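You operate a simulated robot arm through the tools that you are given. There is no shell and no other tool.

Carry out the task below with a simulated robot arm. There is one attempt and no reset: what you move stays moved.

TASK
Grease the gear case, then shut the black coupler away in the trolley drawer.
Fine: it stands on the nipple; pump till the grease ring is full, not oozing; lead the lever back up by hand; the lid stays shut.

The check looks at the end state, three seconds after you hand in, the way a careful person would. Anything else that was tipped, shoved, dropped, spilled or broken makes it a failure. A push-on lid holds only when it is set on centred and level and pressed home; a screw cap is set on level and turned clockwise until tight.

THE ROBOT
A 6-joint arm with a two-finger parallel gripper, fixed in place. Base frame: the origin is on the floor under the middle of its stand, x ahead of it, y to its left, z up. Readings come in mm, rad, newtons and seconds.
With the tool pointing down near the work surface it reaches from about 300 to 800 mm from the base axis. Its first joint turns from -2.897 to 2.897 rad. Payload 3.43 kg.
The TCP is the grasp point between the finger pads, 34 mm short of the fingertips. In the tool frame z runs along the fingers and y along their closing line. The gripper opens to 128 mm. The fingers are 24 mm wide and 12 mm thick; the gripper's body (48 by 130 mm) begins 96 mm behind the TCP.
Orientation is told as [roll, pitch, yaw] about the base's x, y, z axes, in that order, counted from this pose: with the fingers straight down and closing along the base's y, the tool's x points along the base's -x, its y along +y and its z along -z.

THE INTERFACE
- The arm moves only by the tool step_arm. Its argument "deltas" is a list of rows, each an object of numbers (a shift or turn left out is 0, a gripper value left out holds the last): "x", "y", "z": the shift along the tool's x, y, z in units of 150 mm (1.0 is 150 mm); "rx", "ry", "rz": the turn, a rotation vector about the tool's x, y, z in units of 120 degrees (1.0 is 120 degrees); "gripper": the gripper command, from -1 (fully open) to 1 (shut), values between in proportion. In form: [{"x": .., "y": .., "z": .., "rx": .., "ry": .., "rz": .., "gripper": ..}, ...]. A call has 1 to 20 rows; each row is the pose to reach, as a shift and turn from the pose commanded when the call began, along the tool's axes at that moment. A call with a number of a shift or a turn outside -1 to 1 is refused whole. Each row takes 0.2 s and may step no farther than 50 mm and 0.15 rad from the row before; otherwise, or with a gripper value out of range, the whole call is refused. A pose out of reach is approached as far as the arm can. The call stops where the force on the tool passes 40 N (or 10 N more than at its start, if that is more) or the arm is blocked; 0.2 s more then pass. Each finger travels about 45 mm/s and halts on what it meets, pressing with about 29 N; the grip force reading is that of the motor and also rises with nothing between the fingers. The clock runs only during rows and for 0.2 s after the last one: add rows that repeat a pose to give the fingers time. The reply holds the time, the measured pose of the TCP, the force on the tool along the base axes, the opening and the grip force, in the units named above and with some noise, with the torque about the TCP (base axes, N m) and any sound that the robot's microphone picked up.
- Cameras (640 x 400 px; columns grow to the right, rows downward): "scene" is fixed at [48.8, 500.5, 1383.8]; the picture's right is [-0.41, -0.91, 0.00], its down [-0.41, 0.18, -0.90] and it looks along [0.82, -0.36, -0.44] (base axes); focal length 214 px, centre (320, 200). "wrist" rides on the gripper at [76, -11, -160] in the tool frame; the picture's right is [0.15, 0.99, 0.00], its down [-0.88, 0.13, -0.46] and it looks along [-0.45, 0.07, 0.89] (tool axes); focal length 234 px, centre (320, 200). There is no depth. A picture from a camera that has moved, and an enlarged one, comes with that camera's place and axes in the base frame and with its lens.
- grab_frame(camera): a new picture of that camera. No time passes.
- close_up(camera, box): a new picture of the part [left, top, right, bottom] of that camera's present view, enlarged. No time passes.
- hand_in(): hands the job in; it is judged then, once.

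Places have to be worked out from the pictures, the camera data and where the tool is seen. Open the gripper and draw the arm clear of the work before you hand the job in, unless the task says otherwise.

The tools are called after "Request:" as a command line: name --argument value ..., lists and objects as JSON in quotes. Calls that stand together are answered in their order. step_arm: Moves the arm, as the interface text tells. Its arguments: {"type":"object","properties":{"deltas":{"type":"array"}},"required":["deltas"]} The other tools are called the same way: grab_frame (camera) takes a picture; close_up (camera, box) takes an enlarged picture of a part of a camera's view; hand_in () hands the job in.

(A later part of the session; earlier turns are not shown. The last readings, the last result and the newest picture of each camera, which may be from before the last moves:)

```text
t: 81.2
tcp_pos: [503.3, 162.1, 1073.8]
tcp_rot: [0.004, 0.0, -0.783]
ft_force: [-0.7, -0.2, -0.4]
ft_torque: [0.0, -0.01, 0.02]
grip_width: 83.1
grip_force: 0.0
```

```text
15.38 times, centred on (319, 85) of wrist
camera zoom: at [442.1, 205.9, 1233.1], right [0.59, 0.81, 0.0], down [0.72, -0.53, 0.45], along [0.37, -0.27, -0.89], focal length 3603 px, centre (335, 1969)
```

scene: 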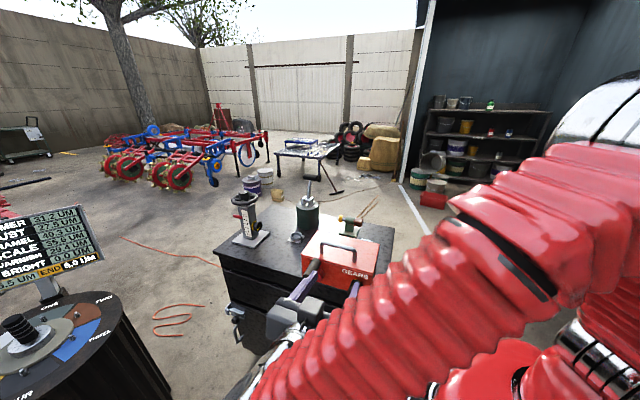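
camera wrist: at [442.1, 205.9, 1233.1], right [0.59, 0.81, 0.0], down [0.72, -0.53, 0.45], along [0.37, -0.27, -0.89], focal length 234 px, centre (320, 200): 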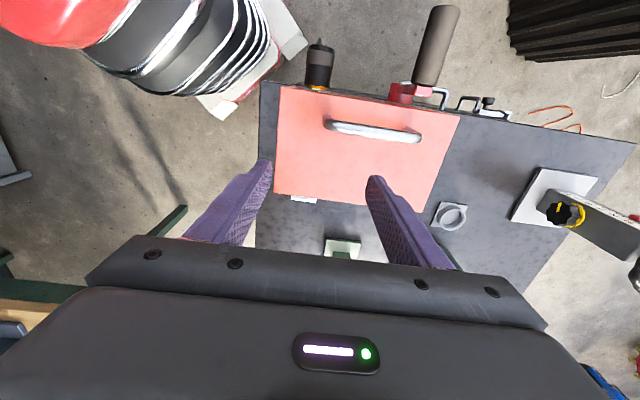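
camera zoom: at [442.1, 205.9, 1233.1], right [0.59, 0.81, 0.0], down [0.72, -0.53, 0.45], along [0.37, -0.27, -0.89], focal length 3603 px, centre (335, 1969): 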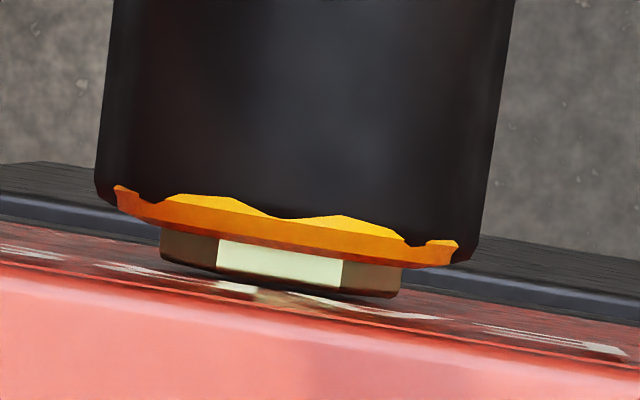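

From above the grease ring is clearly visible between the coupler and the brass nut, spanning the whole top side. I want to know whether it is closed underneath, so I go back out and look from below at a steeper angle.

Request:
step_arm --deltas '[{"x": 0.25}, {"x": 0.5}, {"x": 0.75}, {"x": 1.0}, {"x": 1.0}]'

Request:
step_arm --deltas '[{"x": 0.0963, "y": 0.01, "z": 0.0667, "ry": -0.0694}, {"x": 0.1926, "y": 0.02, "z": 0.1333, "ry": -0.1388}, {"x": 0.289, "y": 0.03, "z": 0.2, "ry": -0.2083}, {"x": 0.385, "y": 0.04, "z": 0.267, "ry": -0.2777}, {"x": 0.4815, "y": 0.05, "z": 0.333, "ry": -0.347}, {"x": 0.578, "y": 0.06, "z": 0.4, "ry": -0.4165}, {"x": 0.674, "y": 0.07, "z": 0.467, "ry": -0.486}, {"x": 0.77, "y": 0.08, "z": 0.533, "ry": -0.555}, {"x": 0.867, "y": 0.08, "z": 0.6, "ry": -0.625}, {"x": 0.867, "y": 0.08, "z": 0.6, "ry": -0.625}]'

Request:
step_arm --deltas '[{"x": 0.225, "z": 0.06}, {"x": 0.45, "z": 0.12}, {"x": 0.676, "z": 0.18}, {"x": 0.9, "z": 0.24}, {"x": 0.9, "z": 0.24}]'

Request:
step_arm --deltas '[{"x": 0.25, "z": 0.067}, {"x": 0.5, "z": 0.133}, {"x": 0.75, "z": 0.2}, {"x": 0.95, "z": 0.255}, {"x": 0.95, "z": 0.255}]'

```text
t: 82.4
tcp_pos: [396.5, 266.8, 1074.4]
tcp_rot: [0.001, 0.002, -0.782]
ft_force: [0.0, 0.1, 0.4]
ft_torque: [-0.02, 0.04, -0.02]
grip_width: 83.2
grip_force: 0.1
```

```text
t: 84.6
tcp_pos: [311.3, 367.0, 985.5]
tcp_rot: [0.008, -1.309, -0.789]
ft_force: [0.4, 0.2, -0.3]
ft_torque: [0.01, -0.04, -0.03]
grip_width: 83.4
grip_force: 0.0
```

```text
t: 85.8
tcp_pos: [311.2, 368.5, 843.8]
tcp_rot: [0.01, -1.306, -0.79]
ft_force: [-0.8, 0.7, 0.5]
ft_torque: [0.0, 0.01, 0.01]
grip_width: 83.1
grip_force: 0.1
```

```text
t: 87.0
tcp_pos: [311.3, 367.5, 696.8]
tcp_rot: [0.006, -1.307, -0.788]
ft_force: [-0.6, -0.1, -0.3]
ft_torque: [-0.03, 0.03, -0.03]
grip_width: 83.3
grip_force: 0.0
```

Now I tilt the camera upward at the coupler.

Request:
step_arm --deltas '[{"ry": -0.065}, {"ry": -0.13}, {"ry": -0.13}]'

Request:
grab_frame --camera "wrist"

```text
t: 87.8
tcp_pos: [312.1, 367.8, 696.6]
tcp_rot: [2.967, -1.562, 2.537]
ft_force: [-0.3, -0.1, -0.7]
ft_torque: [0.01, -0.03, 0.01]
grip_width: 83.1
grip_force: 0.0
```

```text
taken
camera wrist: at [191.7, 472.3, 619.0], right [0.7, 0.7, -0.14], down [-0.24, 0.42, 0.88], along [0.68, -0.58, 0.46], focal length 234 px, centre (320, 200)
```

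wrist: 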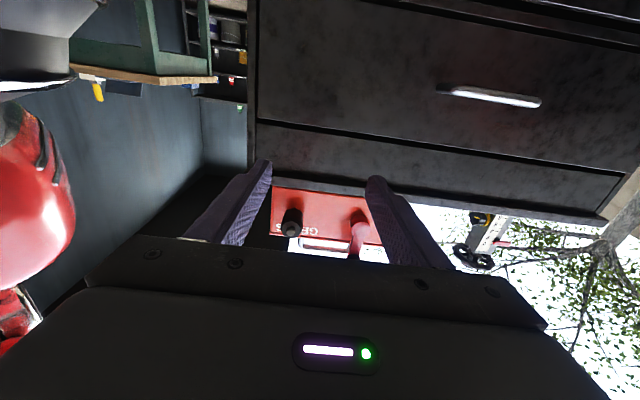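

I zoom on the coupler from this low viewpoint.

Request:
close_up --camera "wrist" --box '[265, 190, 320, 240]'

Request:
close_up --camera "wrist" --box '[275, 198, 310, 222]'

```text
8.00 times, centred on (292, 215) of wrist
camera zoom: at [191.7, 472.3, 619.0], right [0.7, 0.7, -0.14], down [-0.24, 0.42, 0.88], along [0.68, -0.58, 0.46], focal length 1873 px, centre (540, 80)
```

zoom: 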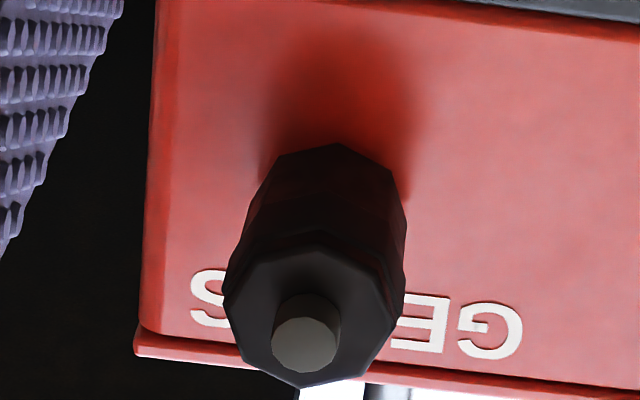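

```text
16.00 times, centred on (292, 210) of wrist
camera zoom: at [191.7, 472.3, 619.0], right [0.7, 0.7, -0.14], down [-0.24, 0.42, 0.88], along [0.68, -0.58, 0.46], focal length 3747 px, centre (760, 40)
```

zoom: 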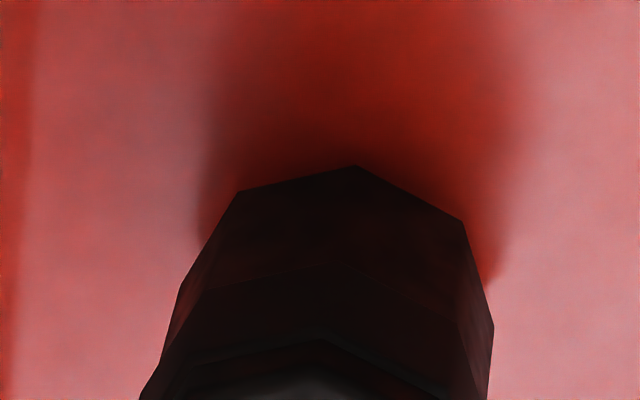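

Underneath there is no grease at all: the ring is only an arc across the top (roughly a third of the circle), so it is not full yet and more pumping is needed. I come back up out of the low pose.

Request:
step_arm --deltas '[{"ry": 0.065}, {"ry": 0.13}, {"ry": 0.13}]'

Request:
step_arm --deltas '[{"x": -0.24, "z": -0.064}, {"x": -0.48, "z": -0.129}, {"x": -0.72, "z": -0.193}, {"x": -0.96, "z": -0.257}, {"x": -0.96, "z": -0.257}]'

Request:
step_arm --deltas '[{"x": -0.24, "z": -0.064}, {"x": -0.48, "z": -0.129}, {"x": -0.72, "z": -0.193}, {"x": -0.96, "z": -0.257}, {"x": -0.96, "z": -0.257}]'

```text
t: 88.6
tcp_pos: [312.3, 367.5, 696.7]
tcp_rot: [0.006, -1.306, -0.788]
ft_force: [0.3, 0.5, -0.6]
ft_torque: [-0.01, 0.0, 0.0]
grip_width: 83.3
grip_force: 0.2
```

```text
t: 89.8
tcp_pos: [311.4, 368.2, 846.9]
tcp_rot: [0.004, -1.307, -0.786]
ft_force: [-0.1, 0.5, -0.3]
ft_torque: [0.01, 0.01, 0.0]
grip_width: 83.2
grip_force: 0.1
```

```text
t: 91.0
tcp_pos: [311.3, 367.8, 995.7]
tcp_rot: [0.006, -1.309, -0.785]
ft_force: [0.4, -0.2, 0.1]
ft_torque: [-0.02, 0.01, -0.05]
grip_width: 83.1
grip_force: 0.1
```

I untilt and swing back to the robot-side approach for the pump lever.

Request:
step_arm --deltas '[{"x": -0.105, "y": 0.028, "z": 0.079, "ry": 0.0694}, {"x": -0.21, "y": 0.056, "z": 0.158, "ry": 0.1388}, {"x": -0.317, "y": 0.084, "z": 0.237, "ry": 0.2083}, {"x": -0.422, "y": 0.112, "z": 0.316, "ry": 0.2777}, {"x": -0.528, "y": 0.14, "z": 0.395, "ry": 0.347}, {"x": -0.633, "y": 0.169, "z": 0.474, "ry": 0.4165}, {"x": -0.739, "y": 0.197, "z": 0.553, "ry": 0.486}, {"x": -0.844, "y": 0.225, "z": 0.632, "ry": 0.555}, {"x": -0.95, "y": 0.253, "z": 0.711, "ry": 0.625}, {"x": -0.95, "y": 0.253, "z": 0.711, "ry": 0.625}]'

Request:
step_arm --deltas '[{"x": -0.09, "y": 0.06, "rz": -0.068}, {"x": -0.18, "y": 0.12, "rz": -0.136}, {"x": -0.27, "y": 0.18, "rz": -0.204}, {"x": -0.36, "y": 0.24, "rz": -0.272}, {"x": -0.45, "y": 0.3, "rz": -0.34}, {"x": -0.54, "y": 0.36, "rz": -0.408}, {"x": -0.63, "y": 0.42, "rz": -0.476}, {"x": -0.72, "y": 0.48, "rz": -0.544}, {"x": -0.81, "y": 0.54, "rz": -0.612}, {"x": -0.9, "y": 0.6, "rz": -0.68}, {"x": -0.99, "y": 0.66, "rz": -0.75}, {"x": -0.99, "y": 0.66, "rz": -0.75}]'

Request:
step_arm --deltas '[{"y": -0.12, "ry": -0.062}, {"y": -0.24, "ry": -0.125}, {"y": -0.36, "ry": -0.1875}, {"y": -0.48, "ry": -0.25}, {"y": -0.6, "ry": -0.3125}, {"y": -0.72, "ry": -0.375}, {"y": -0.84, "ry": -0.4375}, {"y": -0.96, "ry": -0.5}, {"y": -0.96, "ry": -0.502}]'

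```text
t: 93.2
tcp_pos: [438.4, 295.5, 1105.4]
tcp_rot: [0.001, 0.004, -0.78]
ft_force: [-0.5, 0.0, -1.0]
ft_torque: [-0.01, -0.03, 0.04]
grip_width: 83.0
grip_force: 0.2
```

```text
t: 95.8
tcp_pos: [613.4, 260.5, 1104.0]
tcp_rot: [0.001, -0.001, 0.79]
ft_force: [0.1, 0.1, -0.1]
ft_torque: [-0.02, -0.01, -0.01]
grip_width: 83.1
grip_force: 0.1
```

```text
t: 97.8
tcp_pos: [715.8, 159.4, 1104.3]
tcp_rot: [0.004, -1.054, 0.785]
ft_force: [-0.8, 0.2, 0.0]
ft_torque: [0.0, -0.02, 0.0]
grip_width: 83.1
grip_force: 0.0
```

I go on to the pre-grasp and then slide over the T-grip as before, and check the view.

Request:
step_arm --deltas '[{"x": -0.009, "y": -0.22, "z": 0.075}, {"x": -0.018, "y": -0.44, "z": 0.15}, {"x": -0.026, "y": -0.66, "z": 0.224}, {"x": -0.035, "y": -0.85, "z": 0.3}, {"x": -0.044, "y": -1.0, "z": 0.374}, {"x": -0.044, "y": -1.0, "z": 0.374}]'

Request:
grab_frame --camera "wrist"

```text
t: 99.2
tcp_pos: [859.1, 90.6, 1081.2]
tcp_rot: [0.006, -1.051, 0.787]
ft_force: [-0.1, 0.1, -1.0]
ft_torque: [0.02, -0.01, 0.02]
grip_width: 83.4
grip_force: 0.1
```

```text
taken
camera wrist: at [743.2, -41.8, 1094.4], right [-0.75, 0.65, -0.12], down [-0.06, 0.12, 0.99], along [0.65, 0.75, -0.05], focal length 234 px, centre (320, 200)
```

wrist: 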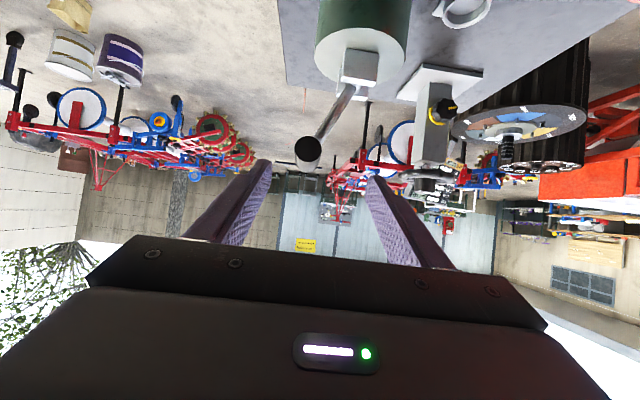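

Request:
step_arm --deltas '[{"x": -0.005, "y": -0.1, "z": 0.1}, {"x": -0.01, "y": -0.1, "z": 0.3}, {"x": -0.012, "y": -0.1, "z": 0.5}, {"x": -0.015, "y": -0.1, "z": 0.709}, {"x": -0.015, "y": -0.1, "z": 0.709}]'

Request:
close_up --camera "wrist" --box '[240, 60, 440, 260]'

```text
t: 100.4
tcp_pos: [935.1, 146.6, 1030.4]
tcp_rot: [0.005, -1.053, 0.785]
ft_force: [1.2, 0.3, 1.1]
ft_torque: [0.0, 0.02, 0.0]
grip_width: 83.1
grip_force: 0.2
```

```text
2.00 times, centred on (340, 160) of wrist
camera zoom: at [820.0, 13.9, 1043.6], right [-0.75, 0.65, -0.12], down [-0.06, 0.12, 0.99], along [0.65, 0.75, -0.05], focal length 468 px, centre (280, 280)
```

zoom: 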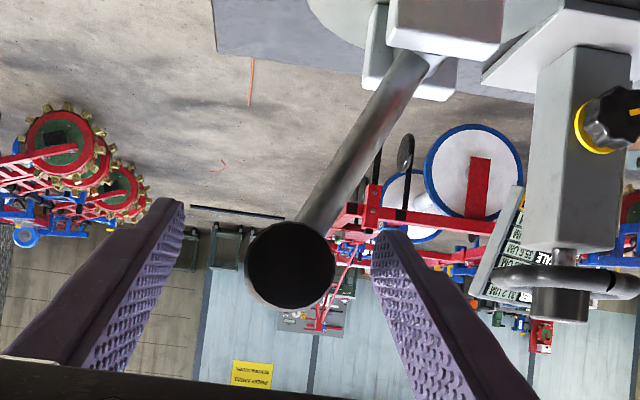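

Aligned. I close the cage to about 35 mm and make the third stroke in one continuous sweep to the forward stop.

Request:
step_arm --deltas '[{"gripper": 0.45}, {"gripper": 0.45}, {"gripper": 0.45}, {"gripper": 0.45}]'

Request:
step_arm --deltas '[{"x": -0.0174, "y": 0.0753, "z": -0.0099}, {"x": -0.0406, "y": 0.151, "z": -0.0231}, {"x": -0.0579, "y": 0.226, "z": -0.033}, {"x": -0.0678, "y": 0.301, "z": -0.0386}, {"x": -0.0695, "y": 0.377, "z": -0.0396}, {"x": -0.0637, "y": 0.452, "z": -0.0363}, {"x": -0.0521, "y": 0.527, "z": -0.0297}, {"x": -0.033, "y": 0.603, "z": -0.0188}, {"x": -0.0174, "y": 0.675, "z": -0.0099}, {"x": -0.0174, "y": 0.695, "z": -0.0099}]'

Request:
close_up --camera "scene" --box '[348, 274, 366, 290]'

Request:
close_up --camera "wrist" --box '[240, 60, 440, 260]'

```text
t: 101.4
tcp_pos: [935.7, 147.3, 1030.2]
tcp_rot: [0.005, -1.052, 0.785]
ft_force: [-0.9, 0.4, -0.3]
ft_torque: [-0.04, 0.0, 0.0]
grip_width: 35.2
grip_force: 0.1
```

```text
t: 103.6
tcp_pos: [863.4, 219.1, 1032.4]
tcp_rot: [0.005, -1.053, 0.784]
ft_force: [17.7, -7.9, 0.2]
ft_torque: [0.02, -0.06, -0.17]
grip_width: 45.4
grip_force: 9.1
```

```text
16.00 times, centred on (357, 282) of scene
camera zoom: at [48.8, 500.5, 1383.8], right [-0.41, -0.91, 0.0], down [-0.41, 0.18, -0.9], along [0.82, -0.36, -0.44], focal length 3432 px, centre (-272, -1112)
```

zoom: 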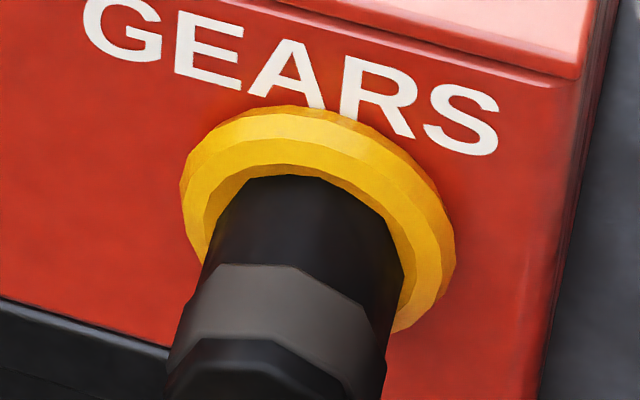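

```text
2.00 times, centred on (340, 160) of wrist
camera zoom: at [746.7, 86.0, 1046.9], right [-0.75, 0.65, -0.13], down [-0.06, 0.12, 0.99], along [0.66, 0.75, -0.05], focal length 468 px, centre (280, 280)
```

zoom: 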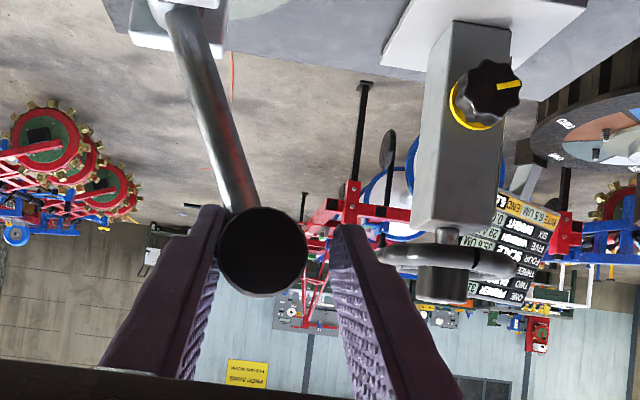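

The ring has suddenly grown: it now stands out as a thick yellow collar all round the coupler, with no drip visible. I look at it closely before doing anything else.

Request:
close_up --camera "scene" --box '[345, 275, 369, 291]'

Request:
close_up --camera "scene" --box '[330, 262, 390, 312]'

Request:
close_up --camera "scene" --box '[345, 288, 369, 304]'

```text
16.00 times, centred on (357, 283) of scene
camera zoom: at [48.8, 500.5, 1383.8], right [-0.41, -0.91, 0.0], down [-0.41, 0.18, -0.9], along [0.82, -0.36, -0.44], focal length 3432 px, centre (-272, -1128)
```

zoom: 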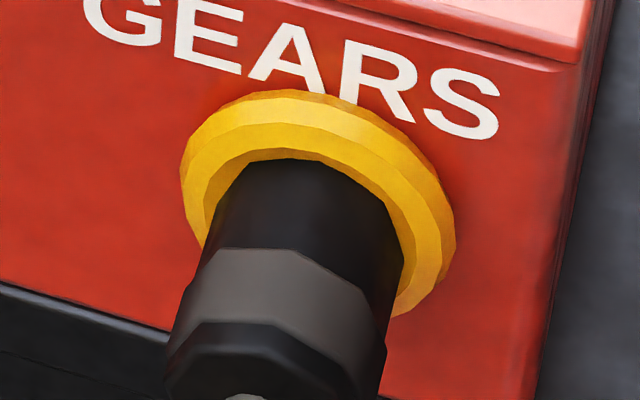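

```text
8.00 times, centred on (360, 287) of scene
camera zoom: at [48.8, 500.5, 1383.8], right [-0.41, -0.91, 0.0], down [-0.41, 0.18, -0.9], along [0.82, -0.36, -0.44], focal length 1716 px, centre (0, -496)
```

zoom: 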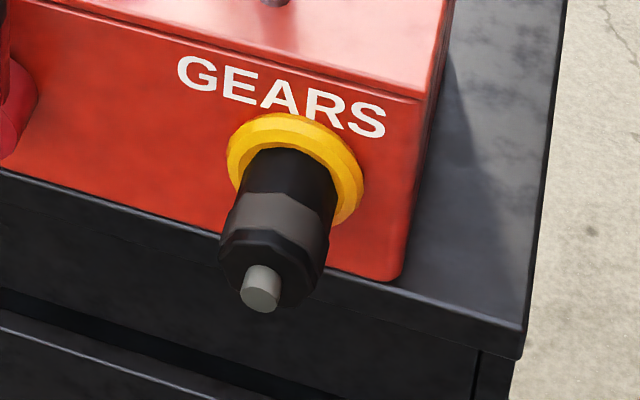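

```text
16.00 times, centred on (357, 296) of scene
camera zoom: at [48.8, 500.5, 1383.8], right [-0.41, -0.91, 0.0], down [-0.41, 0.18, -0.9], along [0.82, -0.36, -0.44], focal length 3432 px, centre (-272, -1336)
```

zoom: 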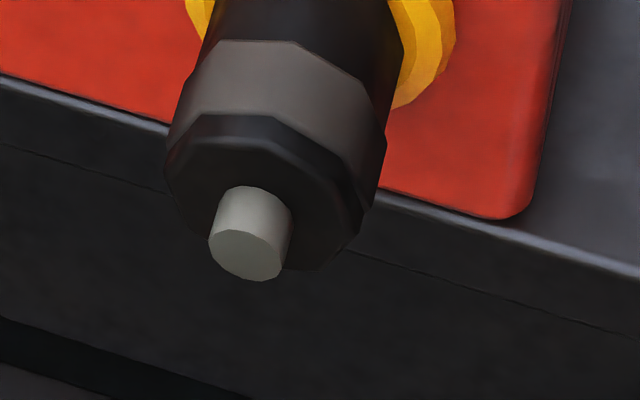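

The ring now forms a full closed collar with nothing dripping, so I stop pumping. I lead the lever back up to its rear rest, gently.

Request:
step_arm --deltas '[{"x": -0.0232, "y": -0.0867, "z": -0.0132}, {"x": -0.0463, "y": -0.1733, "z": -0.0264}, {"x": -0.0579, "y": -0.26, "z": -0.033}, {"x": -0.0579, "y": -0.3467, "z": -0.033}, {"x": -0.0521, "y": -0.4333, "z": -0.0297}, {"x": -0.0348, "y": -0.52, "z": -0.0198}, {"x": -0.0116, "y": -0.607, "z": -0.0066}, {"x": 0.0, "y": -0.65, "z": 0.0}, {"x": 0.0087, "y": -0.675, "z": 0.005}, {"x": 0.0087, "y": -0.69, "z": 0.005}, {"x": 0.0087, "y": -0.69, "z": 0.005}]'

Request:
close_up --camera "wrist" --box '[240, 60, 440, 260]'

Request:
close_up --camera "scene" --box '[330, 262, 390, 312]'

```text
t: 106.0
tcp_pos: [933.2, 147.9, 1032.1]
tcp_rot: [0.005, -1.052, 0.786]
ft_force: [-1.1, 1.5, -1.6]
ft_torque: [-0.01, -0.03, -0.05]
grip_width: 36.1
grip_force: 0.7
```

```text
2.00 times, centred on (340, 160) of wrist
camera zoom: at [819.2, 14.5, 1045.0], right [-0.75, 0.65, -0.12], down [-0.06, 0.12, 0.99], along [0.65, 0.75, -0.05], focal length 468 px, centre (280, 280)
```

zoom: 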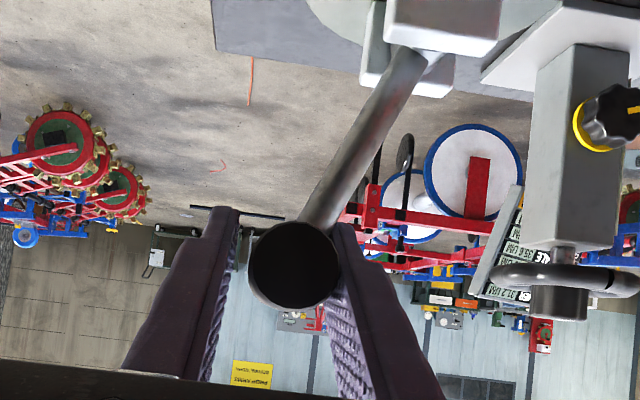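

```text
8.00 times, centred on (360, 287) of scene
camera zoom: at [48.8, 500.5, 1383.8], right [-0.41, -0.91, 0.0], down [-0.41, 0.18, -0.9], along [0.82, -0.36, -0.44], focal length 1716 px, centre (0, -496)
```

zoom: 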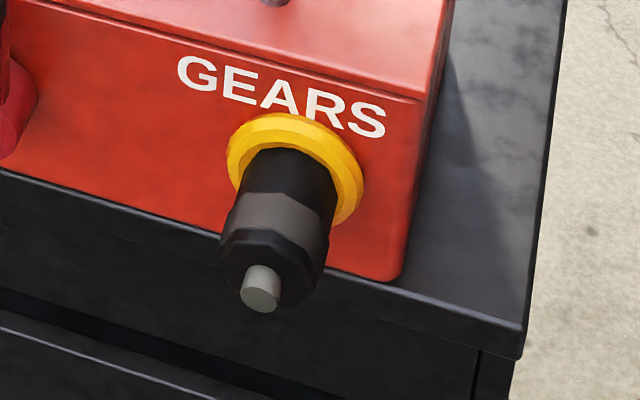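

The lever is about a degree short of its rest; I press it the last 2–3 mm home, then compare with the starting picture.

Request:
step_arm --deltas '[{"y": -0.012}, {"y": -0.026}, {"y": -0.026}]'

Request:
step_arm --deltas '[{"gripper": -0.3}, {"gripper": -0.3}, {"gripper": -0.3}, {"gripper": -0.3}, {"z": -0.2}, {"z": -0.45}, {"z": -0.7}, {"z": -0.7}]'

Request:
close_up --camera "scene" --box '[280, 170, 330, 230]'

```text
t: 106.8
tcp_pos: [937.8, 145.2, 1032.8]
tcp_rot: [0.005, -1.053, 0.786]
ft_force: [-2.9, 3.5, -2.3]
ft_torque: [0.04, -0.05, -0.11]
grip_width: 37.5
grip_force: 2.2
```

```text
t: 108.6
tcp_pos: [874.0, 78.8, 1084.3]
tcp_rot: [0.006, -1.052, 0.786]
ft_force: [-0.3, -0.1, 0.4]
ft_torque: [-0.01, 0.0, 0.01]
grip_width: 83.5
grip_force: 0.0
```

```text
6.67 times, centred on (305, 200) of scene
camera zoom: at [48.8, 500.5, 1383.8], right [-0.41, -0.91, 0.0], down [-0.41, 0.18, -0.9], along [0.82, -0.36, -0.44], focal length 1430 px, centre (420, 200)
```

zoom: 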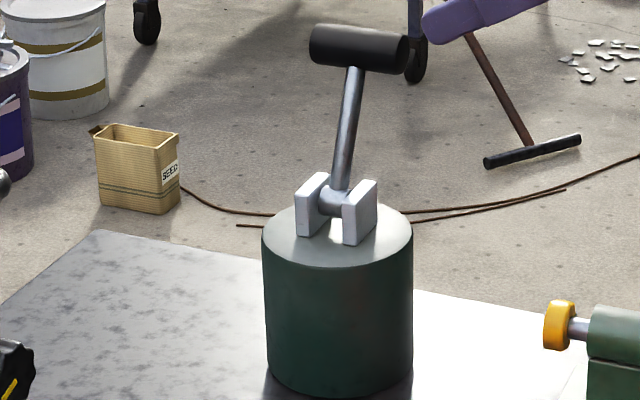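

The lever stands exactly as at the start. I withdraw to the front over the case and look at the ring from above.

Request:
step_arm --deltas '[{"y": 0.2, "z": -0.08}, {"y": 0.4, "z": -0.16}, {"y": 0.6, "z": -0.24}, {"y": 0.8, "z": -0.32}, {"y": 1.0, "z": -0.4}, {"y": 1.0, "z": -0.4}]'

Request:
step_arm --deltas '[{"y": 0.12, "ry": 0.062}, {"y": 0.24, "ry": 0.125}, {"y": 0.36, "ry": 0.1875}, {"y": 0.48, "ry": 0.25}, {"y": 0.6, "ry": 0.3125}, {"y": 0.72, "ry": 0.375}, {"y": 0.84, "ry": 0.4375}, {"y": 0.96, "ry": 0.502}, {"y": 0.96, "ry": 0.502}]'

Request:
step_arm --deltas '[{"x": 0.08, "y": 0.02, "rz": 0.068}, {"x": 0.16, "y": 0.04, "rz": 0.136}, {"x": 0.24, "y": 0.06, "rz": 0.204}, {"x": 0.32, "y": 0.08, "rz": 0.272}, {"x": 0.4, "y": 0.1, "rz": 0.34}, {"x": 0.48, "y": 0.1, "rz": 0.408}, {"x": 0.56, "y": 0.1, "rz": 0.476}, {"x": 0.64, "y": 0.1, "rz": 0.544}, {"x": 0.72, "y": 0.1, "rz": 0.612}, {"x": 0.8, "y": 0.1, "rz": 0.68}, {"x": 0.88, "y": 0.1, "rz": 0.75}, {"x": 0.98, "y": 0.1, "rz": 0.75}, {"x": 0.98, "y": 0.1, "rz": 0.75}]'

Request:
grab_frame --camera "wrist"

```text
t: 110.0
tcp_pos: [729.2, 149.2, 1115.4]
tcp_rot: [0.003, -1.052, 0.786]
ft_force: [-0.3, 1.0, 0.5]
ft_torque: [-0.01, -0.02, 0.0]
grip_width: 83.3
grip_force: 0.1
```

```text
t: 112.0
tcp_pos: [627.3, 249.5, 1113.7]
tcp_rot: [0.0, 0.0, 0.79]
ft_force: [0.3, 0.4, 0.2]
ft_torque: [0.04, 0.02, 0.02]
grip_width: 83.1
grip_force: 0.0
```

```text
t: 114.8
tcp_pos: [513.5, 155.3, 1115.3]
tcp_rot: [0.001, 0.003, -0.783]
ft_force: [0.2, -0.3, -0.2]
ft_torque: [-0.02, 0.02, 0.01]
grip_width: 83.1
grip_force: 0.1
```

```text
taken
camera wrist: at [452.6, 200.5, 1274.1], right [0.59, 0.81, 0.0], down [0.72, -0.53, 0.45], along [0.37, -0.27, -0.89], focal length 234 px, centre (320, 200)
```

wrist: 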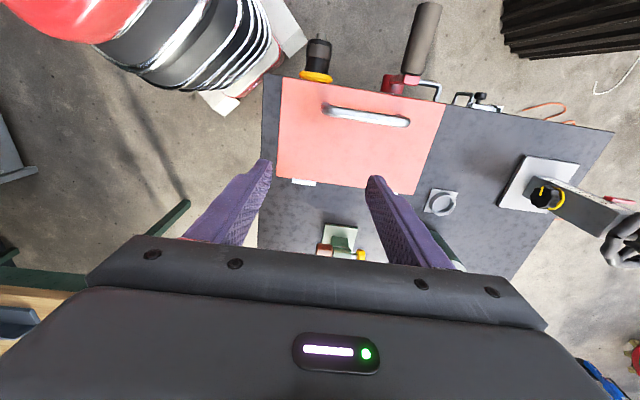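

Request:
close_up --camera "wrist" --box '[295, 60, 340, 92]'

Request:
close_up --camera "wrist" --box '[285, 25, 345, 100]'

```text
12.50 times, centred on (318, 76) of wrist
camera zoom: at [452.6, 200.5, 1274.1], right [0.59, 0.81, 0.0], down [0.72, -0.53, 0.45], along [0.37, -0.27, -0.89], focal length 2927 px, centre (351, 1750)
```

zoom: 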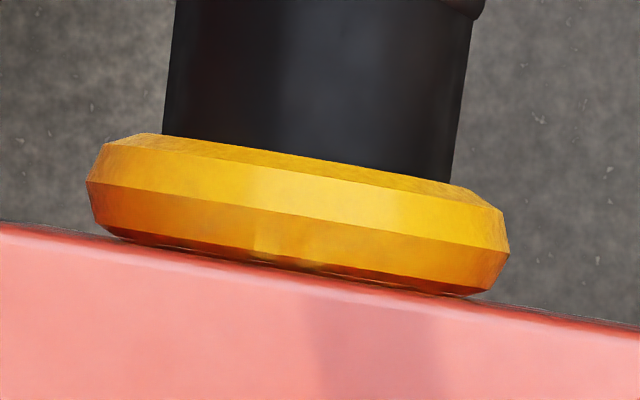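

```text
5.33 times, centred on (315, 62) of wrist
camera zoom: at [452.6, 200.5, 1274.1], right [0.59, 0.81, 0.0], down [0.72, -0.53, 0.45], along [0.37, -0.27, -0.89], focal length 1249 px, centre (347, 933)
```

zoom: 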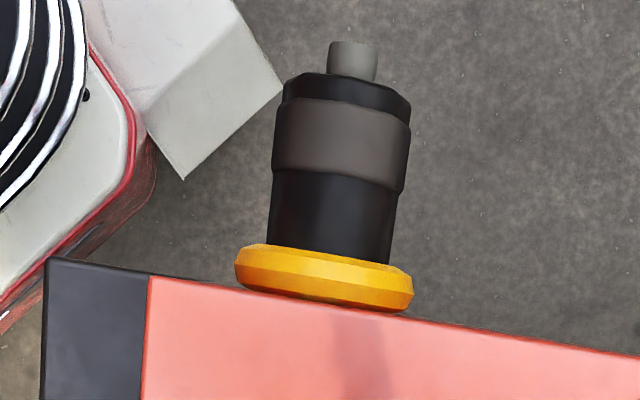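

The ring is a thick, closed collar, which I take as full. Next comes the drawer: I move out in front of the trolley to look at the drawer handle from close by.

Request:
step_arm --deltas '[{"x": 0.25, "y": 0.18}, {"x": 0.5, "y": 0.36}, {"x": 0.75, "y": 0.54}, {"x": 1.0, "y": 0.72}, {"x": 1.0, "y": 0.72}]'

Request:
step_arm --deltas '[{"x": 0.2, "y": 0.18}, {"x": 0.4, "y": 0.36}, {"x": 0.55, "y": 0.54}, {"x": 0.69, "y": 0.72}, {"x": 0.69, "y": 0.72}]'

Request:
step_arm --deltas '[{"z": 0.25}, {"z": 0.5}, {"z": 0.75}, {"z": 1.0}, {"z": 1.0}]'

Request:
grab_frame --camera "wrist"

```text
t: 116.0
tcp_pos: [481.7, 339.4, 1113.5]
tcp_rot: [0.001, 0.001, -0.781]
ft_force: [-0.4, -0.6, 0.0]
ft_torque: [0.01, 0.01, 0.01]
grip_width: 83.2
grip_force: 0.1
```

```text
t: 117.2
tcp_pos: [485.1, 489.4, 1115.4]
tcp_rot: [0.002, 0.002, -0.782]
ft_force: [-0.1, -1.4, 0.3]
ft_torque: [0.03, -0.02, -0.01]
grip_width: 83.2
grip_force: 0.2
```

```text
t: 118.4
tcp_pos: [485.2, 488.3, 964.9]
tcp_rot: [0.001, 0.001, -0.783]
ft_force: [0.1, 0.5, 0.2]
ft_torque: [-0.02, 0.01, -0.02]
grip_width: 83.3
grip_force: 0.0
```

```text
taken
camera wrist: at [425.0, 533.6, 1124.3], right [0.59, 0.81, 0.0], down [0.72, -0.53, 0.45], along [0.37, -0.27, -0.89], focal length 234 px, centre (320, 200)
```

wrist: 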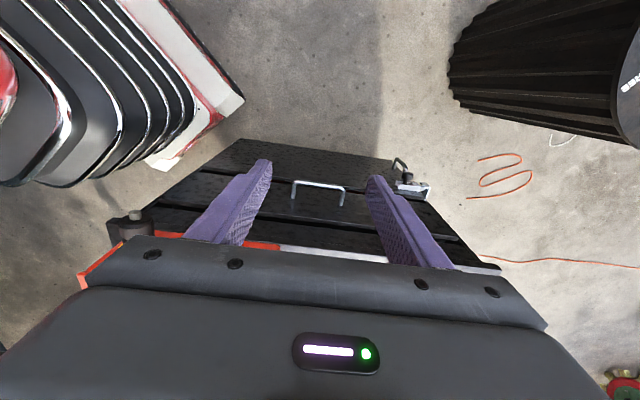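

The drawer handle is in view between the fingers. I zoom here, lower further, and zoom again to triangulate it.

Request:
close_up --camera "wrist" --box '[270, 155, 370, 225]'

Request:
step_arm --deltas '[{"z": 0.25}, {"z": 0.5}, {"z": 0.75}, {"z": 0.95}, {"z": 0.95}]'

Request:
grab_frame --camera "wrist"

Request:
close_up --camera "wrist" --box '[260, 130, 390, 230]'

```text
5.71 times, centred on (320, 190) of wrist
camera zoom: at [425.0, 533.6, 1124.3], right [0.59, 0.81, 0.0], down [0.72, -0.53, 0.45], along [0.37, -0.27, -0.89], focal length 1338 px, centre (320, 257)
```

zoom: 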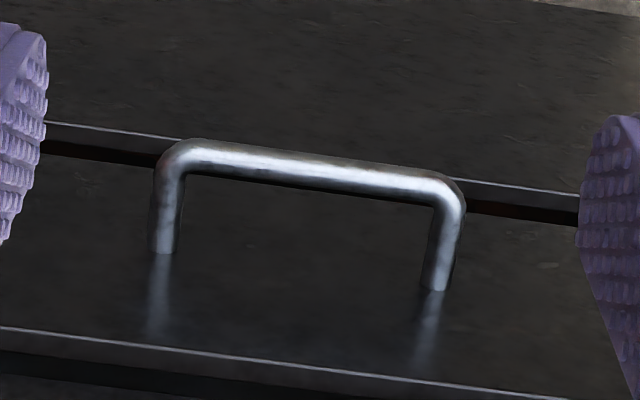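

```text
t: 119.6
tcp_pos: [486.1, 488.9, 822.2]
tcp_rot: [0.002, 0.003, -0.783]
ft_force: [-0.6, -0.7, 0.4]
ft_torque: [-0.03, 0.0, 0.01]
grip_width: 83.1
grip_force: 0.0
```

```text
taken
camera wrist: at [424.6, 533.6, 981.5], right [0.59, 0.81, 0.0], down [0.72, -0.53, 0.45], along [0.37, -0.27, -0.89], focal length 234 px, centre (320, 200)
```

wrist: 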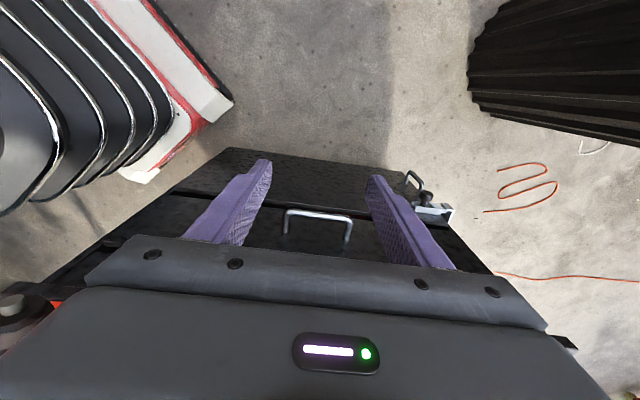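

```text
4.00 times, centred on (325, 180) of wrist
camera zoom: at [424.6, 533.6, 981.5], right [0.59, 0.81, 0.0], down [0.72, -0.53, 0.45], along [0.37, -0.27, -0.89], focal length 937 px, centre (300, 280)
```

zoom: 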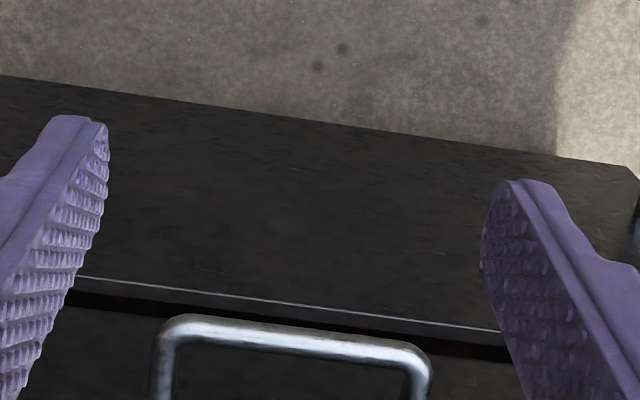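

The bar's middle is at t≈710, n≈−152, z≈593, with about 42 mm free behind it. I turn the tool 90 degrees and tilt it 45 degrees so the fingers can straddle the bar, coming to a pre-grasp above and outside it.

Request:
step_arm --deltas '[{"rz": -0.068}, {"rz": -0.136}, {"rz": -0.204}, {"rz": -0.272}, {"rz": -0.34}, {"rz": -0.408}, {"rz": -0.476}, {"rz": -0.544}, {"rz": -0.612}, {"rz": -0.68}, {"rz": -0.75}, {"rz": -0.75}]'

Request:
step_arm --deltas '[{"y": -0.07, "z": 0.15, "rx": 0.0625, "gripper": 0.3}, {"y": -0.15, "z": 0.31, "rx": 0.125, "gripper": 0.3}, {"y": -0.23, "z": 0.47, "rx": 0.1875, "gripper": 0.3}, {"y": -0.32, "z": 0.65, "rx": 0.25, "gripper": 0.3}, {"y": -0.41, "z": 0.82, "rx": 0.3125, "gripper": 0.3}, {"y": -0.507, "z": 1.0, "rx": 0.375, "gripper": 0.3}, {"y": -0.507, "z": 1.0, "rx": 0.375, "gripper": 0.3}]'

Request:
grab_frame --camera "wrist"

Request:
grab_frame --camera "scene"

```text
t: 122.2
tcp_pos: [485.0, 487.7, 823.2]
tcp_rot: [0.004, 0.0, 0.791]
ft_force: [1.2, 0.0, 0.8]
ft_torque: [0.03, 0.01, 0.0]
grip_width: 83.3
grip_force: 0.2
```

```text
t: 123.8
tcp_pos: [540.0, 434.7, 671.7]
tcp_rot: [-0.782, -0.003, 0.79]
ft_force: [-0.3, 0.7, 0.3]
ft_torque: [0.01, 0.01, -0.01]
grip_width: 44.7
grip_force: 0.0
```

```text
taken
camera wrist: at [412.8, 454.1, 793.1], right [-0.6, 0.39, -0.7], down [0.33, 0.92, 0.23], along [0.73, -0.09, -0.68], focal length 234 px, centre (320, 200)
```

wrist: 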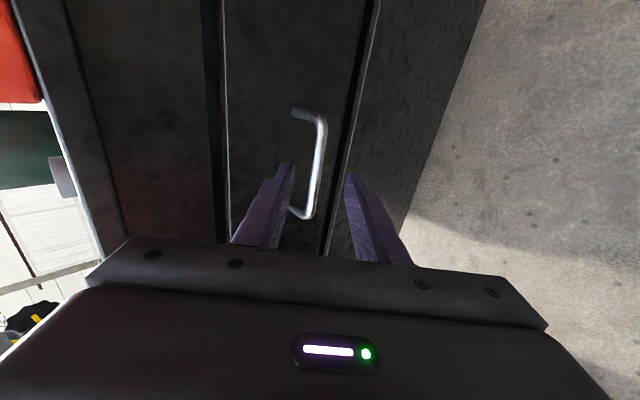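

```text
taken
```

scene: 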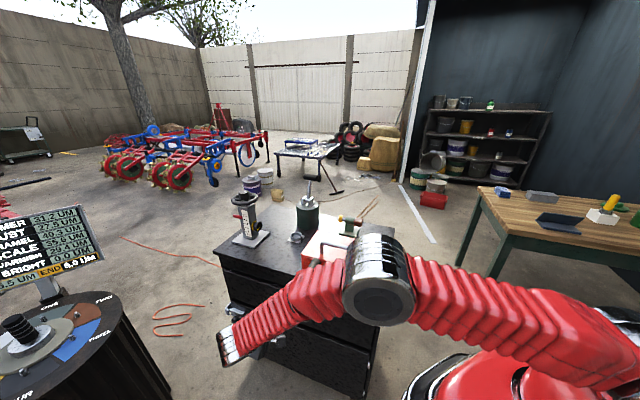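

The bar lies right on the tool axis between the fingers. I narrow the fingers a little and advance along the tool axis until they straddle the bar.

Request:
step_arm --deltas '[{"z": 0.15, "gripper": 0.42}, {"z": 0.3, "gripper": 0.42}, {"z": 0.45, "gripper": 0.42}]'

Request:
grab_frame --camera "wrist"

```text
t: 124.6
tcp_pos: [572.6, 401.5, 625.0]
tcp_rot: [-0.784, -0.003, 0.789]
ft_force: [0.4, -0.3, -0.1]
ft_torque: [0.0, 0.0, -0.03]
grip_width: 37.1
grip_force: 0.0
```

```text
taken
camera wrist: at [446.3, 421.4, 745.2], right [-0.6, 0.39, -0.7], down [0.33, 0.92, 0.23], along [0.73, -0.09, -0.68], focal length 234 px, centre (320, 200)
```

wrist: 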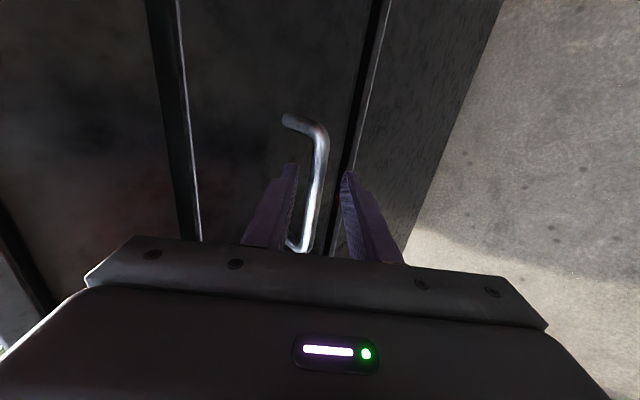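

Request:
step_arm --deltas '[{"z": 0.08}, {"z": 0.15}, {"z": 0.22}, {"z": 0.22}]'

Request:
close_up --camera "wrist" --box '[220, 90, 420, 260]'

```text
t: 125.6
tcp_pos: [590.3, 388.0, 602.6]
tcp_rot: [-0.783, -0.003, 0.791]
ft_force: [-14.5, 8.2, 14.4]
ft_torque: [-0.49, -0.4, -0.28]
grip_width: 36.4
grip_force: 0.0
```

```text
2.35 times, centred on (320, 175) of wrist
camera zoom: at [462.0, 406.5, 723.3], right [-0.6, 0.39, -0.7], down [0.32, 0.92, 0.23], along [0.73, -0.09, -0.68], focal length 551 px, centre (320, 259)
```

zoom: 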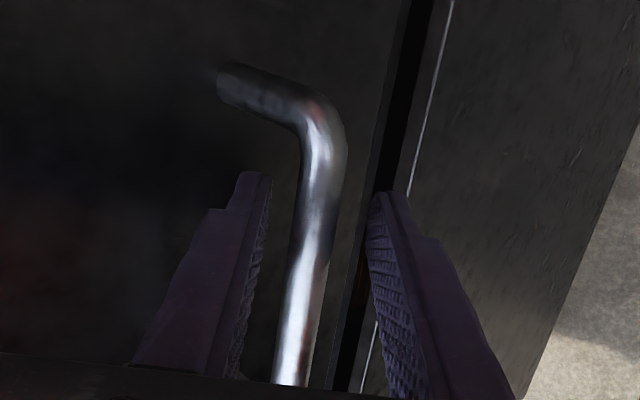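

The fingertips touch the drawer face lightly (about 20 N). I back off 6 mm and close on the bar.

Request:
step_arm --deltas '[{"z": -0.04}, {"z": -0.04, "gripper": 0.85}, {"z": -0.04, "gripper": 0.85}, {"z": -0.04, "gripper": 0.85}, {"z": -0.04, "gripper": 0.85}]'

Request:
close_up --camera "wrist" --box '[220, 90, 420, 260]'

```text
t: 126.8
tcp_pos: [587.3, 388.9, 606.7]
tcp_rot: [-0.785, 0.0, 0.789]
ft_force: [2.3, -1.8, 12.1]
ft_torque: [-0.29, 0.31, -0.53]
grip_width: 13.8
grip_force: 44.8
```

```text
2.35 times, centred on (320, 175) of wrist
camera zoom: at [459.5, 408.5, 727.1], right [-0.6, 0.39, -0.7], down [0.33, 0.92, 0.23], along [0.73, -0.09, -0.68], focal length 551 px, centre (320, 259)
```

zoom: 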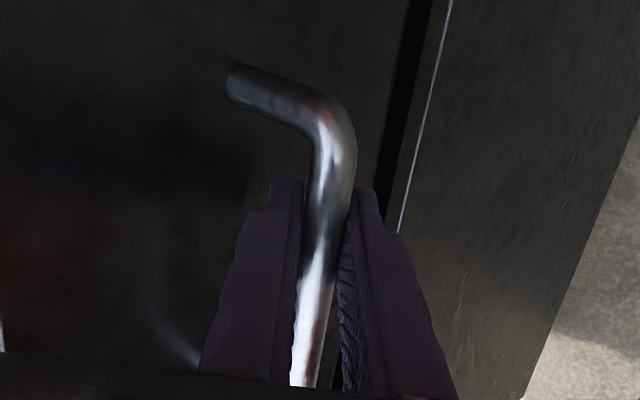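

The bar is held (14 mm). I pull straight out along the drawer's direction, slowly at first.

Request:
step_arm --deltas '[{"y": 0.024, "z": -0.024}, {"y": 0.047, "z": -0.047}, {"y": 0.094, "z": -0.094}, {"y": 0.141, "z": -0.141}, {"y": 0.188, "z": -0.188}]'

Request:
grab_frame --camera "scene"

```text
t: 128.0
tcp_pos: [558.1, 416.8, 606.9]
tcp_rot: [-0.785, -0.001, 0.788]
ft_force: [-0.4, -2.6, 17.0]
ft_torque: [-0.15, 0.2, -0.35]
grip_width: 13.8
grip_force: 44.9
```

```text
taken
```

scene: 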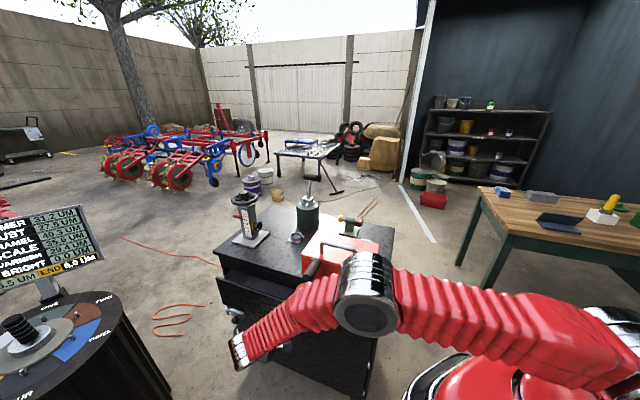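

The drawer slides open easily. I pull it out further, in total about 175 mm.

Request:
step_arm --deltas '[{"y": 0.05, "z": -0.069}, {"y": 0.11, "z": -0.129}, {"y": 0.17, "z": -0.189}, {"y": 0.23, "z": -0.249}, {"y": 0.29, "z": -0.309}, {"y": 0.35, "z": -0.369}, {"y": 0.41, "z": -0.429}, {"y": 0.47, "z": -0.489}, {"y": 0.53, "z": -0.549}, {"y": 0.59, "z": -0.609}, {"y": 0.625, "z": -0.644}, {"y": 0.625, "z": -0.644}]'

Request:
grab_frame --camera "scene"

Request:
grab_frame --camera "wrist"

```text
t: 130.6
tcp_pos: [463.1, 512.2, 607.2]
tcp_rot: [-0.78, -0.003, 0.791]
ft_force: [17.7, 15.7, -29.9]
ft_torque: [0.03, -0.11, -0.26]
grip_width: 13.7
grip_force: 45.0
```

```text
taken
```

scene: 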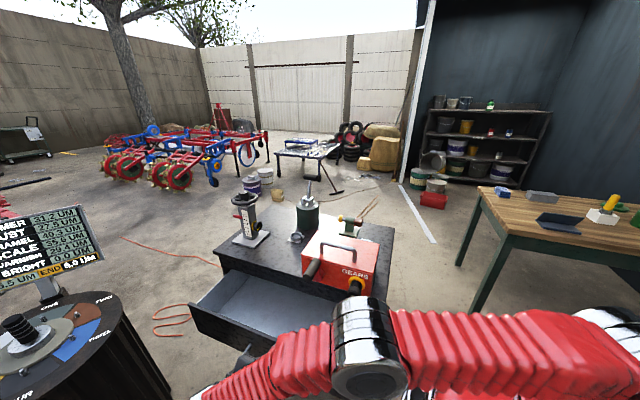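

```text
taken
camera wrist: at [335.7, 531.9, 727.6], right [-0.6, 0.39, -0.7], down [0.32, 0.92, 0.23], along [0.73, -0.09, -0.68], focal length 234 px, centre (320, 200)
```

wrist: 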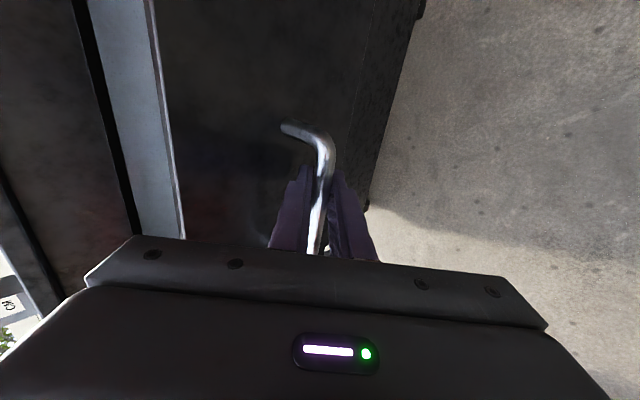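

The drawer is open about 175 mm and its interior is visible. I release the bar and back off along the tool axis.

Request:
step_arm --deltas '[{"gripper": 0.4}, {"gripper": 0.4}, {"gripper": 0.4}, {"z": -0.15, "gripper": 0.4}, {"z": -0.35}, {"z": -0.6}, {"z": -0.6}]'

Request:
grab_frame --camera "scene"

```text
t: 132.2
tcp_pos: [418.3, 556.6, 672.6]
tcp_rot: [-0.784, -0.002, 0.789]
ft_force: [-0.2, -1.0, 0.9]
ft_torque: [0.01, 0.01, 0.04]
grip_width: 38.5
grip_force: 0.1
```

```text
taken
```

scene: 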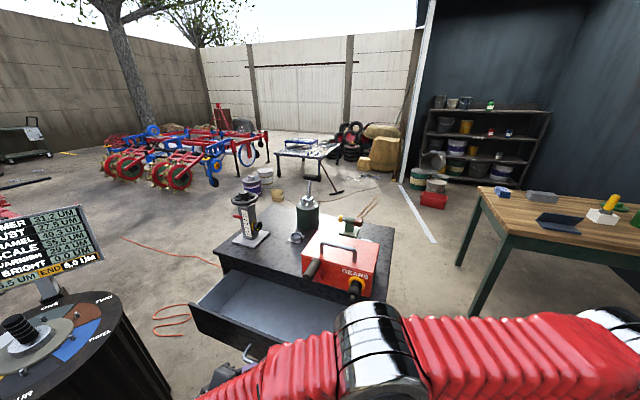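

I untilt and rise, then turn back to the yaw needed for the coupler.

Request:
step_arm --deltas '[{"y": -0.118, "z": -0.118, "rx": -0.0625}, {"y": -0.236, "z": -0.236, "rx": -0.125}, {"y": -0.354, "z": -0.354, "rx": -0.1875}, {"y": -0.472, "z": -0.472, "rx": -0.25}, {"y": -0.59, "z": -0.59, "rx": -0.3125}, {"y": -0.707, "z": -0.707, "rx": -0.374}, {"y": -0.8, "z": -0.8, "rx": -0.374}, {"y": -0.9, "z": -0.9, "rx": -0.374}, {"y": -0.9, "z": -0.9, "rx": -0.374}]'

Request:
step_arm --deltas '[{"x": 0.08, "z": -0.05, "rz": 0.068}, {"x": 0.16, "z": -0.1, "rz": 0.136}, {"x": 0.24, "z": -0.15, "rz": 0.204}, {"x": 0.32, "z": -0.2, "rz": 0.272}, {"x": 0.4, "z": -0.25, "rz": 0.34}, {"x": 0.48, "z": -0.3, "rz": 0.408}, {"x": 0.56, "z": -0.35, "rz": 0.476}, {"x": 0.64, "z": -0.4, "rz": 0.544}, {"x": 0.72, "z": -0.45, "rz": 0.612}, {"x": 0.8, "z": -0.5, "rz": 0.68}, {"x": 0.88, "z": -0.55, "rz": 0.75}, {"x": 0.98, "z": -0.55, "rz": 0.75}, {"x": 0.98, "z": -0.55, "rz": 0.75}]'

Request:
grab_frame --camera "wrist"

Request:
grab_frame --camera "scene"

```text
t: 134.2
tcp_pos: [418.8, 555.1, 863.3]
tcp_rot: [0.0, -0.001, 0.788]
ft_force: [0.7, 0.2, 0.1]
ft_torque: [0.03, -0.02, 0.01]
grip_width: 38.4
grip_force: 0.0
```

```text
t: 137.0
tcp_pos: [313.4, 452.7, 944.4]
tcp_rot: [0.001, -0.001, -0.782]
ft_force: [0.7, 0.2, -0.4]
ft_torque: [-0.02, 0.01, -0.05]
grip_width: 38.3
grip_force: 0.0
```

```text
taken
camera wrist: at [252.4, 496.3, 1104.6], right [0.59, 0.81, 0.0], down [0.72, -0.53, 0.46], along [0.37, -0.27, -0.89], focal length 234 px, centre (320, 200)
```

wrist: 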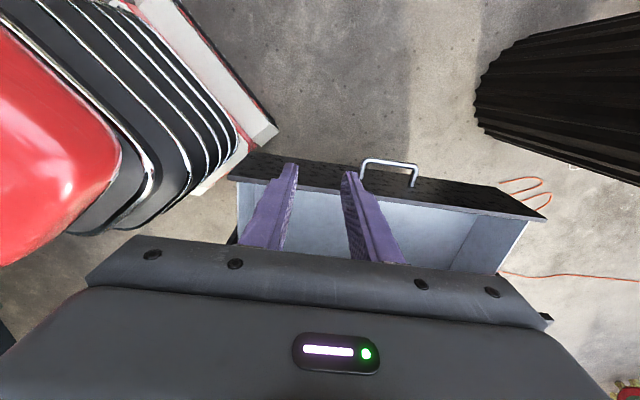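

```text
taken
```

scene: 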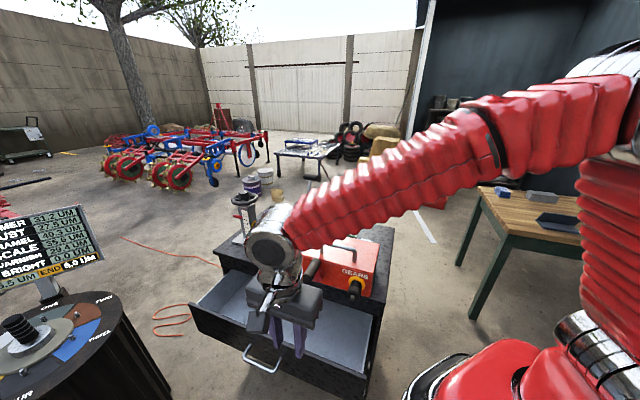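

The drawer is open and empty. I go over the coupler (t≈456, n≈−141, z≈849) with the fingers opened to about 70 mm.

Request:
step_arm --deltas '[{"x": -0.2, "y": -0.07, "z": -0.1, "gripper": -0.1}, {"x": -0.4, "y": -0.14, "z": -0.2, "gripper": -0.1}, {"x": -0.6, "y": -0.22, "z": -0.3, "gripper": -0.1}, {"x": -0.8, "y": -0.29, "z": -0.37, "gripper": -0.1}, {"x": -0.8, "y": -0.29, "z": -0.37, "gripper": -0.1}]'

Request:
step_arm --deltas '[{"x": -0.2, "y": -0.07}, {"x": -0.4, "y": -0.14}, {"x": -0.6, "y": -0.21}, {"x": -0.79, "y": -0.285}, {"x": -0.79, "y": -0.285}]'

Request:
grab_frame --camera "wrist"

Request:
close_up --camera "scene" --box '[300, 210, 400, 310]'

```text
t: 138.2
tcp_pos: [368.3, 335.1, 1000.4]
tcp_rot: [0.002, -0.001, -0.781]
ft_force: [0.3, 0.9, 0.1]
ft_torque: [-0.01, -0.01, -0.01]
grip_width: 70.6
grip_force: 0.0
```

```text
t: 139.4
tcp_pos: [422.8, 221.9, 1000.0]
tcp_rot: [0.003, 0.0, -0.779]
ft_force: [-0.2, 0.6, 0.1]
ft_torque: [0.03, 0.01, 0.0]
grip_width: 70.5
grip_force: 0.0
```

```text
taken
camera wrist: at [361.9, 266.8, 1159.4], right [0.59, 0.81, 0.0], down [0.72, -0.53, 0.46], along [0.37, -0.27, -0.89], focal length 234 px, centre (320, 200)
```

wrist: 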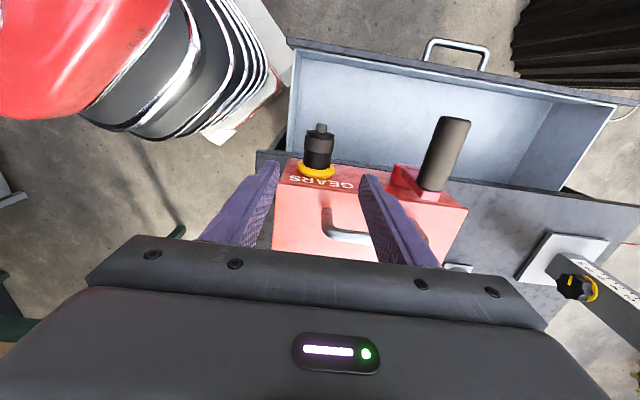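

```text
4.00 times, centred on (350, 260) of scene
camera zoom: at [48.8, 500.5, 1383.8], right [-0.41, -0.91, 0.0], down [-0.41, 0.18, -0.9], along [0.82, -0.36, -0.44], focal length 858 px, centre (200, -40)
```

zoom: 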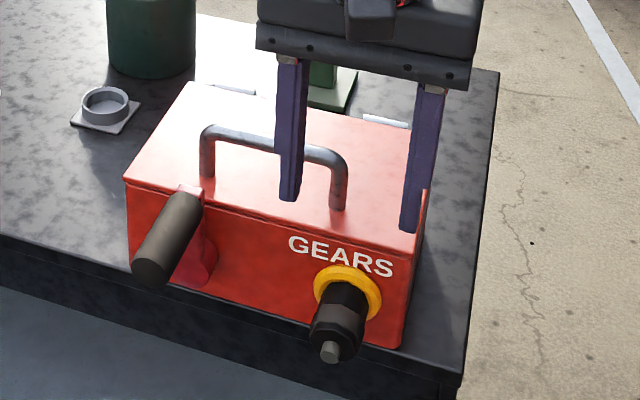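

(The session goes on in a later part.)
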